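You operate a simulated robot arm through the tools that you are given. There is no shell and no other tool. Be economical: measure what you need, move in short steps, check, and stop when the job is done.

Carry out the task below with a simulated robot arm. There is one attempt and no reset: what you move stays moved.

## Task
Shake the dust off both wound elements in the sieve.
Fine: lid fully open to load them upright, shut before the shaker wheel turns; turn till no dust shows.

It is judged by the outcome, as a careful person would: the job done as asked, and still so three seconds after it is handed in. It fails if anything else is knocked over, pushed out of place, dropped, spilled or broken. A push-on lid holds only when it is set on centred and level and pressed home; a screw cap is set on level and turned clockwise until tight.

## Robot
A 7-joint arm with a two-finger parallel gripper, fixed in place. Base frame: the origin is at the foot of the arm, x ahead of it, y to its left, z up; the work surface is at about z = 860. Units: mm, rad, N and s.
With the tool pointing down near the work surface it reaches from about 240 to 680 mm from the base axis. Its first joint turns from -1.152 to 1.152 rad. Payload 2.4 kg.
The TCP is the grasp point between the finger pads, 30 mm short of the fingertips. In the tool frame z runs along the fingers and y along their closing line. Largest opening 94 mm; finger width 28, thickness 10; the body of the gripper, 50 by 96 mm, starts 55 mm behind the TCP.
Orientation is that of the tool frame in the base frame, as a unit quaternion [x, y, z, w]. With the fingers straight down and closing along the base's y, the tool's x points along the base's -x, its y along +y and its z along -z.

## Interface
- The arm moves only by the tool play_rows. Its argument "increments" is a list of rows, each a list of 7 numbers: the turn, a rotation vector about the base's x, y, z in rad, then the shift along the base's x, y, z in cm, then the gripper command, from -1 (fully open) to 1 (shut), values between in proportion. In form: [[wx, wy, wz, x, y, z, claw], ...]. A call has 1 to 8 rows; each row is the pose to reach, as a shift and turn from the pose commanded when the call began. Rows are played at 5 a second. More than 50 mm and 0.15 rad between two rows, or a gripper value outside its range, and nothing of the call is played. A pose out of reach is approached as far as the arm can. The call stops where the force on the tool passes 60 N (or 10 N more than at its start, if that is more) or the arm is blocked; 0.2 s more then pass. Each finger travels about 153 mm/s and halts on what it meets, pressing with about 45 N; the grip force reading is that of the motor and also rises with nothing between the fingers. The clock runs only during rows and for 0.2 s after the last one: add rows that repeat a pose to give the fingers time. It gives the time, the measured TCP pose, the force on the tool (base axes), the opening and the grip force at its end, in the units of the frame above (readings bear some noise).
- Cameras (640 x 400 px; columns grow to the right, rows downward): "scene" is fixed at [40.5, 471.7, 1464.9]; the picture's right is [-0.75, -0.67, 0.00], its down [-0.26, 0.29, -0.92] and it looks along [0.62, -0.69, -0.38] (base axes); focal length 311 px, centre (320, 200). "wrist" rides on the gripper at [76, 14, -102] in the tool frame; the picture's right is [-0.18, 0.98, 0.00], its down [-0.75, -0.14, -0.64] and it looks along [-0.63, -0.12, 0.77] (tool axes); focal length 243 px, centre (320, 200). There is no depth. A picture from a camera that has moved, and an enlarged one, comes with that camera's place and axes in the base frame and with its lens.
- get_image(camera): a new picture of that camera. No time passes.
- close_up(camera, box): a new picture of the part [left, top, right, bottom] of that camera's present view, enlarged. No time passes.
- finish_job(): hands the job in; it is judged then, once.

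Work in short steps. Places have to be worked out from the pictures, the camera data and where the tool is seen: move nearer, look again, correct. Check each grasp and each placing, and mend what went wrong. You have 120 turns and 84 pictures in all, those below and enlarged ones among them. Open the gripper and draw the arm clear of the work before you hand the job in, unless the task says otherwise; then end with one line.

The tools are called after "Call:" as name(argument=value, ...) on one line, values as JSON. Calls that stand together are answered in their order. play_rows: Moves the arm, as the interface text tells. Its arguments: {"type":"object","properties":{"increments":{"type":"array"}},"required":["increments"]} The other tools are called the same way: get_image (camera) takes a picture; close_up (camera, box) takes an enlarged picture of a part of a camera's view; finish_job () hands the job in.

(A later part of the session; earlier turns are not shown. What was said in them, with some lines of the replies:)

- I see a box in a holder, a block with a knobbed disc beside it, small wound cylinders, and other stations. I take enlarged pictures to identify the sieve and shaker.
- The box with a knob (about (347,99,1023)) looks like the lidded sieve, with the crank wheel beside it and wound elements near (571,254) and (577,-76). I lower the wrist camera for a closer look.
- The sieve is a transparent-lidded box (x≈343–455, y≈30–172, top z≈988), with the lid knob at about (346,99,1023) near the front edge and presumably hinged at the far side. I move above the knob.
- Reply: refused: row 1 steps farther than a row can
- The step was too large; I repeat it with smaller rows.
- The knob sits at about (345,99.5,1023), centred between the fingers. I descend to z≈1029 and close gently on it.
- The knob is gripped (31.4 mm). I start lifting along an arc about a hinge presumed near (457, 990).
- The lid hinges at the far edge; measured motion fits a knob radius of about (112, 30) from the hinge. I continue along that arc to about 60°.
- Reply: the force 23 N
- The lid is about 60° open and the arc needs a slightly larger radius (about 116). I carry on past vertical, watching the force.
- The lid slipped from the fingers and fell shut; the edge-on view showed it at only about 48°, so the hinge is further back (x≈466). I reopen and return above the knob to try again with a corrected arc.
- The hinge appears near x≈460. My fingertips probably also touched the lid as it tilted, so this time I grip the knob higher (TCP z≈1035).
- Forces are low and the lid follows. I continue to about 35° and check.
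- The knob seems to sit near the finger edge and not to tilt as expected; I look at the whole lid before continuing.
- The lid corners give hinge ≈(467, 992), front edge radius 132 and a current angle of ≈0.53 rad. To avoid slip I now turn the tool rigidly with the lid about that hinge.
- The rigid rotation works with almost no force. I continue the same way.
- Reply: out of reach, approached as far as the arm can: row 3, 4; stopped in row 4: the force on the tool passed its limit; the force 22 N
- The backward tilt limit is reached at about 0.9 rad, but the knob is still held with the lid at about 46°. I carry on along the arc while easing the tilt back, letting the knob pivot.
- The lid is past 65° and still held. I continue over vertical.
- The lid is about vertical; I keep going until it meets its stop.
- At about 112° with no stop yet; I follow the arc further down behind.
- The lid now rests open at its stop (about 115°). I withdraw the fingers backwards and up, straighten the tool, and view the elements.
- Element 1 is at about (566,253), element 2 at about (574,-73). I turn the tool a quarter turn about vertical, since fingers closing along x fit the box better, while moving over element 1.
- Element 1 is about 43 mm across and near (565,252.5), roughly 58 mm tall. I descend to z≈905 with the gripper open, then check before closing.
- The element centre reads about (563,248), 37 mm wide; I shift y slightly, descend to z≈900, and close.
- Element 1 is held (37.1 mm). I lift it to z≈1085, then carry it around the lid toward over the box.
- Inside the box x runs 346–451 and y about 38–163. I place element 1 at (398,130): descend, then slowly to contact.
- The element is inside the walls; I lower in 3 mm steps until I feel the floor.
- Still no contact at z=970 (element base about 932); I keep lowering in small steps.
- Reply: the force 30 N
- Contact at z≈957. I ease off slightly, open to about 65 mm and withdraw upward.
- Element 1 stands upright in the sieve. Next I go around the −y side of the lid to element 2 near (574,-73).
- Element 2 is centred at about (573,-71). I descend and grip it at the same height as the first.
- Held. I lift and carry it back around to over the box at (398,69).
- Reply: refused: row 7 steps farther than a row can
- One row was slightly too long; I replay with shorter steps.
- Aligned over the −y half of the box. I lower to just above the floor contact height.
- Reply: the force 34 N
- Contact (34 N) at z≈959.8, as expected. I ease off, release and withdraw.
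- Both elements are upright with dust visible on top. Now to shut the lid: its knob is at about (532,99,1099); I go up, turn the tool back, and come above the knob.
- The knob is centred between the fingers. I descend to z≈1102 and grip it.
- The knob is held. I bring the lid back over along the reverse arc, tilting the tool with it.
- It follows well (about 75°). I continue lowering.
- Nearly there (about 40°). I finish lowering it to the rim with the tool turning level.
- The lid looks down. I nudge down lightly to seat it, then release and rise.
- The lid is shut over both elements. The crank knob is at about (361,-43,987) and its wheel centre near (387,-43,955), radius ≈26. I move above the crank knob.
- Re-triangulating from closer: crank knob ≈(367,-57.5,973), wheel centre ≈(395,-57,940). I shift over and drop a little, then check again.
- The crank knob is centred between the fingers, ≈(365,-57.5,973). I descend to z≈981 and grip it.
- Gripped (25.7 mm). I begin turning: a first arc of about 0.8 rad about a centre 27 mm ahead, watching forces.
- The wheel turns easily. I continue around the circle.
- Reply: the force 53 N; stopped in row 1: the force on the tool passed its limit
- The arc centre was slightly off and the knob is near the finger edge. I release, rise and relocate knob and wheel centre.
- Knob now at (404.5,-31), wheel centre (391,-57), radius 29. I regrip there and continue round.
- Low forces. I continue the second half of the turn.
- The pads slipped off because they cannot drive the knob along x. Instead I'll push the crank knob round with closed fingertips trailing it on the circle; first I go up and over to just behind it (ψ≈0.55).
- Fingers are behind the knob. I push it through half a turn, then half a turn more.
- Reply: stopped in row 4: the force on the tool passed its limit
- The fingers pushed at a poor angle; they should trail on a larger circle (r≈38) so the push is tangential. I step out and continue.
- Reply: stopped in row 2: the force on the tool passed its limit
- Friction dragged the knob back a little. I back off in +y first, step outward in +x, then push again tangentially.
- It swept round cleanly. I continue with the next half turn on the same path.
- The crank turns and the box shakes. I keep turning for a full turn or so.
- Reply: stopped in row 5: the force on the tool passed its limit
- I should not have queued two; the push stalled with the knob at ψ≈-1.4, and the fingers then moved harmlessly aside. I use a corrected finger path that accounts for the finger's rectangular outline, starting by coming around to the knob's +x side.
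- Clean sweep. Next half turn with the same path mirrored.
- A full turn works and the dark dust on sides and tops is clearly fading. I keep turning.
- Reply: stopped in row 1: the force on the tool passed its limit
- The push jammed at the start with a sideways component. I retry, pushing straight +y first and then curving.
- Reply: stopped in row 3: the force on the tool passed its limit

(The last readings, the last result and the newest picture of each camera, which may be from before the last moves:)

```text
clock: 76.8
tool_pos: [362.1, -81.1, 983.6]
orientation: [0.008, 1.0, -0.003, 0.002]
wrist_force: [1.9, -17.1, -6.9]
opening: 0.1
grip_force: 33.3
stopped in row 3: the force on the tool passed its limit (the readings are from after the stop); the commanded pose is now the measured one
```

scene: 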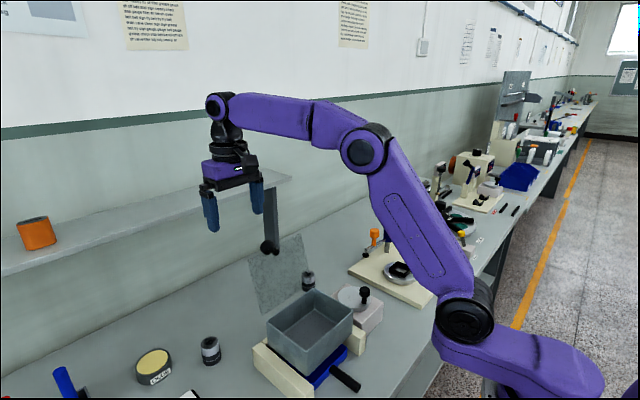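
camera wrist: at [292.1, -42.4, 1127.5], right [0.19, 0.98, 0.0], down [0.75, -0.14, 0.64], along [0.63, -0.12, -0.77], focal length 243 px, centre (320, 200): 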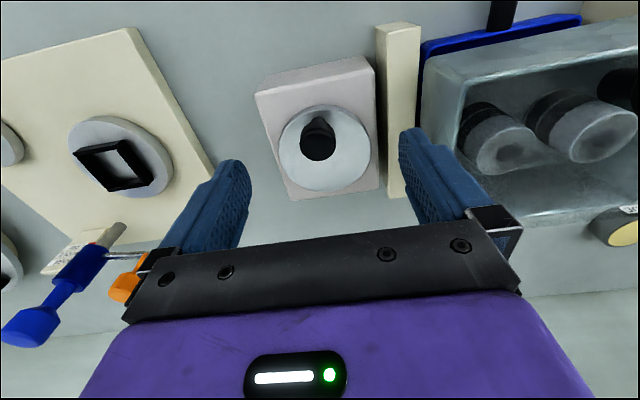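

Still blocked; I look closer at what the fingers touch.

Call:
close_up(camera="scene", box=[330, 240, 410, 310])

Call:
close_up(camera="wrist", box=[220, 60, 460, 230])

```text
5.71 times, centred on (370, 275) of scene
camera zoom: at [40.6, 471.2, 1465.1], right [-0.75, -0.67, 0.0], down [-0.26, 0.29, -0.92], along [0.61, -0.69, -0.38], focal length 1780 px, centre (34, -229)
```

zoom: 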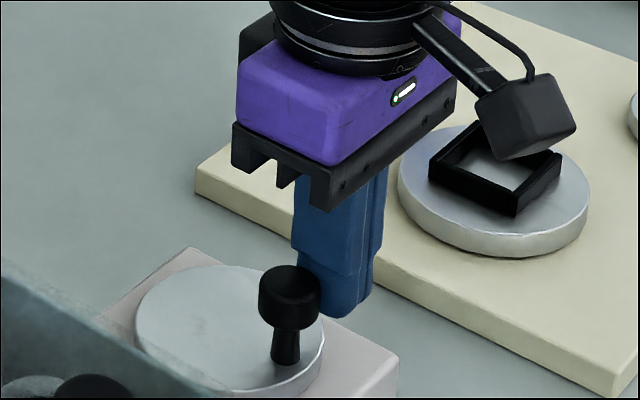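

```text
2.35 times, centred on (340, 145) of wrist
camera zoom: at [285.8, -65.2, 1085.2], right [0.2, 0.98, -0.01], down [0.75, -0.15, 0.65], along [0.63, -0.13, -0.76], focal length 571 px, centre (273, 329)
```

zoom: 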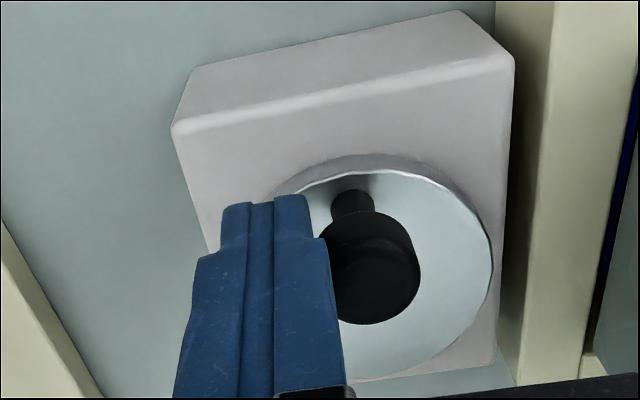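

The knob is back at its starting position after exactly three full turns, and the wheel seems to have reached a stop. I look at the elements for remaining dust.

Call:
close_up(camera="scene", box=[255, 270, 355, 355])

```text
4.71 times, centred on (305, 312) of scene
camera zoom: at [40.6, 471.2, 1465.1], right [-0.75, -0.67, 0.0], down [-0.26, 0.29, -0.92], along [0.61, -0.69, -0.38], focal length 1465 px, centre (391, -329)
```

zoom: 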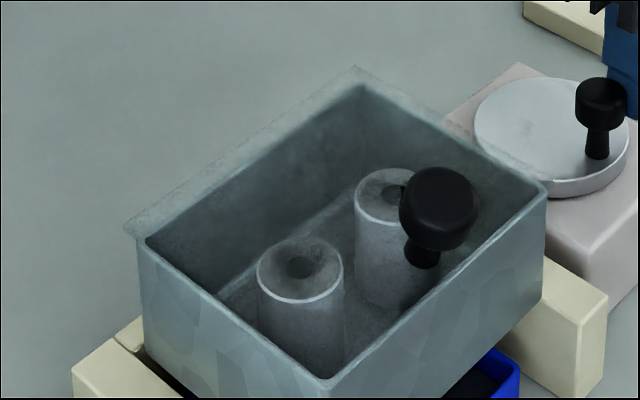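

I raise the arm and look down through the lid with the wrist camera to judge the dust.

Call:
play_rows(increments=[[0, 0, 0, 0, -1, 1, 1], [0, 0, 0, 0, -1, 5, 1], [0, 0, 0, -1, 1, 9, 1], [0, 0, 0, -3, 5, 11, 1], [0, 0, 0, -5, 9, 12, 1], [0, 0, 0, -6, 13, 12, 1], [0, 0, 0, -6, 16.7, 12, 1]])

Call:
close_up(camera="wrist", box=[220, 40, 420, 170])

```text
clock: 78.4
tool_pos: [300.1, 86.0, 1102.0]
orientation: [0.006, 1.0, -0.004, 0.002]
wrist_force: [0.4, -0.4, -0.2]
opening: 0.0
grip_force: 32.7
```

```text
3.08 times, centred on (320, 105) of wrist
camera zoom: at [224.1, 102.9, 1204.2], right [0.2, 0.98, -0.01], down [0.75, -0.15, 0.65], along [0.63, -0.13, -0.76], focal length 746 px, centre (320, 492)
```

zoom: 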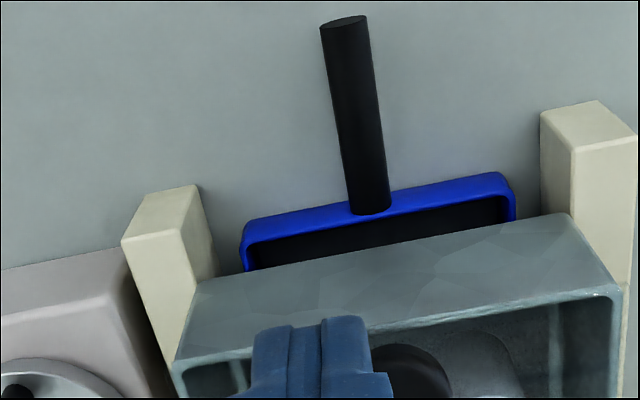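

The tray now holds dark dust, but the closed fingers block the view. I open them, rise and look again.

Call:
play_rows(increments=[[0, 0, 0, 1, 1.5, 3, -1], [0, 0, 0, 2, 1.5, 5, -1], [0, 0, 0, 2, 1.5, 5, -1]])

Call:
close_up(camera="wrist", box=[240, 60, 420, 180])

```text
clock: 79.2
tool_pos: [321.0, 102.2, 1152.7]
orientation: [0.006, 1.0, -0.003, 0.002]
wrist_force: [0.1, -0.5, -0.6]
opening: 93.7
grip_force: 0.1
```

```text
3.33 times, centred on (330, 120) of wrist
camera zoom: at [245.4, 118.6, 1255.2], right [0.2, 0.98, -0.01], down [0.75, -0.15, 0.65], along [0.63, -0.13, -0.76], focal length 809 px, centre (287, 467)
```

zoom: 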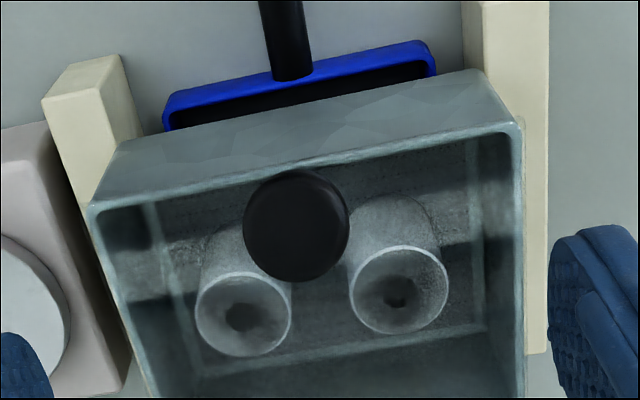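

The tops look nearly clean. I enlarge them further to decide whether dust remains.

Call:
close_up(camera="wrist", box=[290, 110, 370, 170])

```text
6.67 times, centred on (330, 140) of wrist
camera zoom: at [245.4, 118.6, 1255.2], right [0.2, 0.98, -0.01], down [0.75, -0.15, 0.65], along [0.63, -0.13, -0.76], focal length 1618 px, centre (253, 600)
```

zoom: 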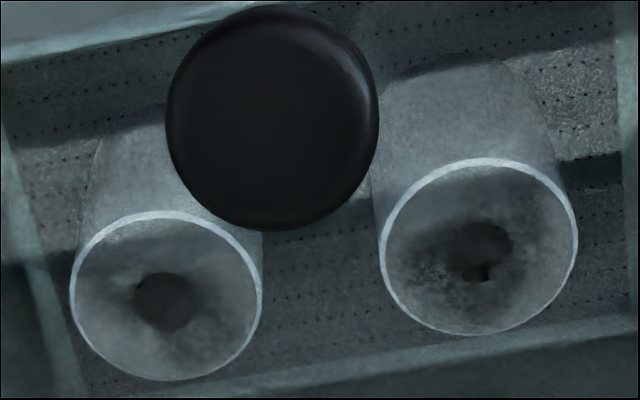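

Some dark shading remains around the bores, so I will turn further; since the wheel stops in this direction, I go the other way and compare. I move the closed fingers to the knob's +y side.

Call:
play_rows(increments=[[-0.006, 0, 0, 1, -4, 0, 0], [-0.01, 0, 0, 2, -8, 0, 1], [-0.01, 0, 0, 3.7, -12.5, 0, 1], [-0.01, 0, 0, 3.7, -12.5, -4.5, 1], [-0.01, 0, 0, 3.7, -12.5, -9, 1], [-0.01, 0, 0, 3.7, -12.5, -13.5, 1], [-0.01, 0, 0, 3.7, -12.5, -17, 1], [-0.01, 0, 0, 3.7, -12.5, -17, 1]])

```text
clock: 81.0
tool_pos: [357.2, -20.2, 983.8]
orientation: [0.006, 1.0, -0.008, 0.002]
wrist_force: [0.7, 0.3, 0.6]
opening: 0.0
grip_force: 33.6
```

Call:
play_rows(increments=[[0, 0, 0, 0.38, -1.28, 0, 1], [0, 0, 0, -0.38, -2.59, 0, 1], [0, 0, 0, -0.99, -3.81, 0, 1], [0, 0, 0, -0.33, -5.45, 0, 1], [0, 0, 0, 0.68, -6.58, 0, 1], [0, 0, 0, 1.89, -7.27, 0, 1], [0, 0, 0, 3.11, -7.65, 0, 1], [0, 0, 0, 4.98, -6.99, 0, 1]])

Call:
close_up(camera="scene", box=[250, 230, 410, 350])

```text
clock: 82.8
tool_pos: [408.4, -91.7, 982.1]
orientation: [0.005, 1.0, -0.007, 0.002]
wrist_force: [-0.4, -0.5, 0.4]
opening: 0.1
grip_force: 33.4
```

```text
3.33 times, centred on (330, 290) of scene
camera zoom: at [40.4, 471.6, 1464.9], right [-0.75, -0.67, 0.0], down [-0.26, 0.29, -0.92], along [0.61, -0.69, -0.38], focal length 1038 px, centre (287, -100)
```

zoom: 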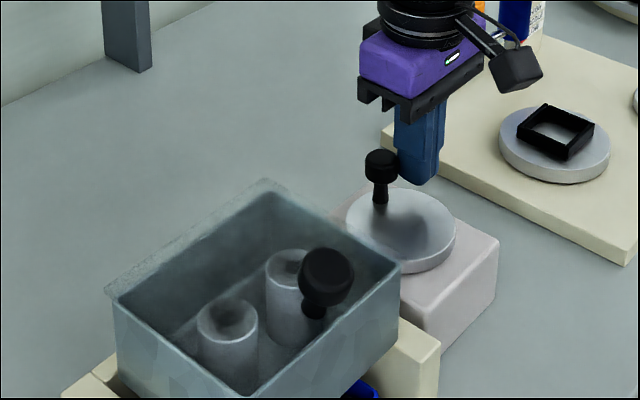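

It turns freely in reverse, and the elements look cleaner. I complete this turn.

Call:
play_rows(increments=[[0, 0, 0, 1.25, 1.1, 0, 1], [0, 0, 0, 2.15, 2.3, 0, 1], [0, 0, 0, 2.75, 3.5, 0, 1], [0, 0, 0, 2.1, 5.15, 0, 1], [0, 0, 0, 1.0, 6.3, 0, 1], [0, 0, 0, -0.2, 7.0, 0, 1], [0, 0, 0, -1.4, 7.35, 0, 1], [0, 0, 0, -3.3, 6.7, 0, 1]])

```text
clock: 84.6
tool_pos: [374.3, -25.0, 982.3]
orientation: [0.007, 1.0, -0.008, 0.002]
wrist_force: [-0.2, 0.8, 0.2]
opening: 0.1
grip_force: 32.8
```

One more turn in the same direction to be sure.

Call:
play_rows(increments=[[0, 0, 0, -1.3, -1.0, 0, 1], [0, 0, 0, -2.16, -2.2, 0, 1], [0, 0, 0, -2.77, -3.44, 0, 1], [0, 0, 0, -2.11, -5.08, 0, 1], [0, 0, 0, -1.1, -6.2, 0, 1], [0, 0, 0, 0.11, -6.9, 0, 1], [0, 0, 0, 1.33, -7.28, 0, 1], [0, 0, 0, 3.2, -6.62, 0, 1]])

```text
clock: 86.4
tool_pos: [407.2, -92.0, 983.6]
orientation: [0.006, 1.0, -0.008, 0.002]
wrist_force: [-1.3, -0.1, -0.3]
opening: 0.0
grip_force: 33.5
```

Call:
play_rows(increments=[[0, 0, 0, 1.3, 1.0, 0, 1], [0, 0, 0, 2.16, 2.2, 0, 1], [0, 0, 0, 2.77, 3.44, 0, 1], [0, 0, 0, 2.11, 5.08, 0, 1], [0, 0, 0, 1.1, 6.2, 0, 1], [0, 0, 0, -0.11, 6.9, 0, 1], [0, 0, 0, -1.33, 7.28, 0, 1], [0, 0, 0, -3.2, 6.62, 0, 1]])

Call:
close_up(camera="scene", box=[255, 270, 355, 355])

```text
clock: 88.2
tool_pos: [376.3, -24.8, 984.2]
orientation: [0.006, 1.0, -0.007, 0.002]
wrist_force: [0.5, 1.3, 0.4]
opening: 0.1
grip_force: 32.7
```

```text
4.71 times, centred on (305, 312) of scene
camera zoom: at [40.5, 471.7, 1464.9], right [-0.75, -0.67, 0.0], down [-0.26, 0.29, -0.92], along [0.62, -0.69, -0.38], focal length 1465 px, centre (391, -329)
```

zoom: 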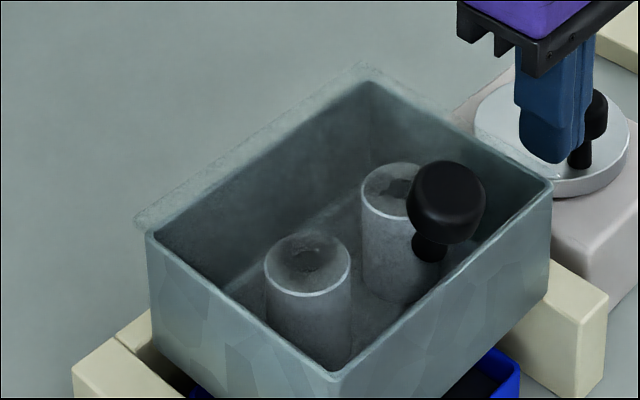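

The sides show no dark dust and the appearance no longer changes, so only the bore is dark. I withdraw upward, open the gripper, and take a last look.

Call:
play_rows(increments=[[0, 0, 0, 0, 0.6, 1, 1], [0, 0, 0, 0, 0.6, 5.5, 1], [0, 0, 0, -1, 2, 10, 1], [0, 0, 0, -3, 6, 13, 0], [0, 0, 0, -5, 10, 16, -1], [0, 0, 0, -5.5, 12.7, 17, -1], [0, 0, 0, -5.5, 12.7, 17, -1]])

Call:
close_up(camera="wrist", box=[290, 110, 370, 170])

```text
refused: row 4 steps farther than a row can; nothing moved
```

```text
6.67 times, centred on (330, 140) of wrist
camera zoom: at [300.0, -7.6, 1085.7], right [0.2, 0.98, -0.02], down [0.75, -0.14, 0.65], along [0.63, -0.14, -0.76], focal length 1618 px, centre (253, 600)
```

zoom: 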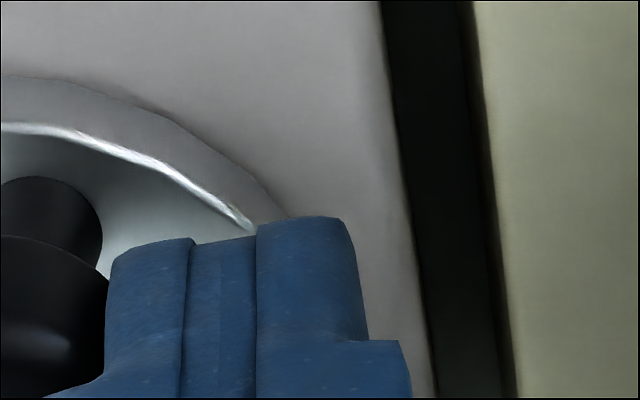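

The move was refused; I repeat it in smaller steps.

Call:
play_rows(increments=[[0, 0, 0, 0, 0.6, 1, 1], [0, 0, 0, 0, 0.6, 5, 1], [0, 0, 0, -1, 2, 9, 1], [0, 0, 0, -2, 5, 12, 0], [0, 0, 0, -3.5, 8, 14, -1], [0, 0, 0, -5, 11, 16, -1], [0, 0, 0, -5.5, 12.7, 17, -1], [0, 0, 0, -5.5, 12.7, 17, -1]])

```text
clock: 90.0
tool_pos: [321.1, 102.2, 1151.6]
orientation: [0.006, 1.0, -0.007, 0.002]
wrist_force: [-0.7, -0.1, -0.7]
opening: 93.8
grip_force: 0.1
```

The arm is above the sieve with the gripper open; I compare the tops with the earlier view.

Call:
close_up(camera="wrist", box=[270, 90, 390, 175])

```text
4.71 times, centred on (330, 132) of wrist
camera zoom: at [244.3, 119.9, 1254.3], right [0.2, 0.98, -0.02], down [0.75, -0.14, 0.65], along [0.63, -0.14, -0.76], focal length 1142 px, centre (273, 518)
```

zoom: 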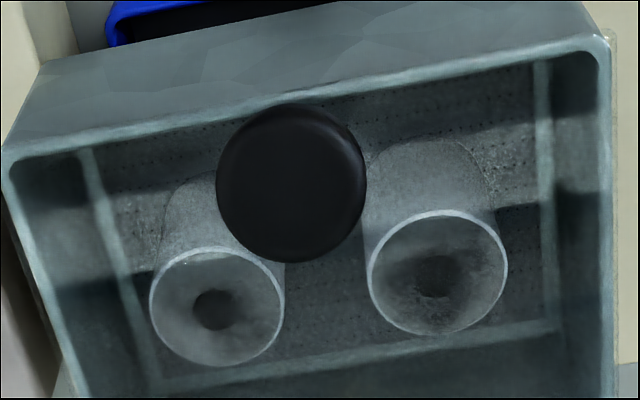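

Both elements stand upright and look the same as before the extra turns, with no loose dark patches left, and the lid is shut. I raise the arm clear before handing in.

Call:
play_rows(increments=[[0, 0, 0, -0.5, 0, 4, -1], [0, 0, 0, -1, 0, 8, -1], [0, 0, 0, -1, 0, 12, -1], [0, 0, 0, -1, 0, 12, -1]])

Call:
get_image(camera="scene")

```text
clock: 91.0
tool_pos: [312.3, 102.6, 1272.5]
orientation: [0.007, 1.0, -0.009, 0.002]
wrist_force: [0.1, -0.7, -0.1]
opening: 93.9
grip_force: 0.1
```

```text
refused: no pictures are left
```

The arm is clear and the gripper open, and no pictures are left, so I hand in.

Call:
finish_job()

```text
The job is handed in.
```

Both wound elements are upright in the sieve with the lid shut, and no loose dust shows. The wheel was turned three full turns to its stop, then two back. Some dark shading remains around the bores. It didn't change over the last turns, so I took it as the element itself. On my first try at opening the lid it slipped and fell shut, with no damage visible. The final pose was not photographed because the pictures had run out.
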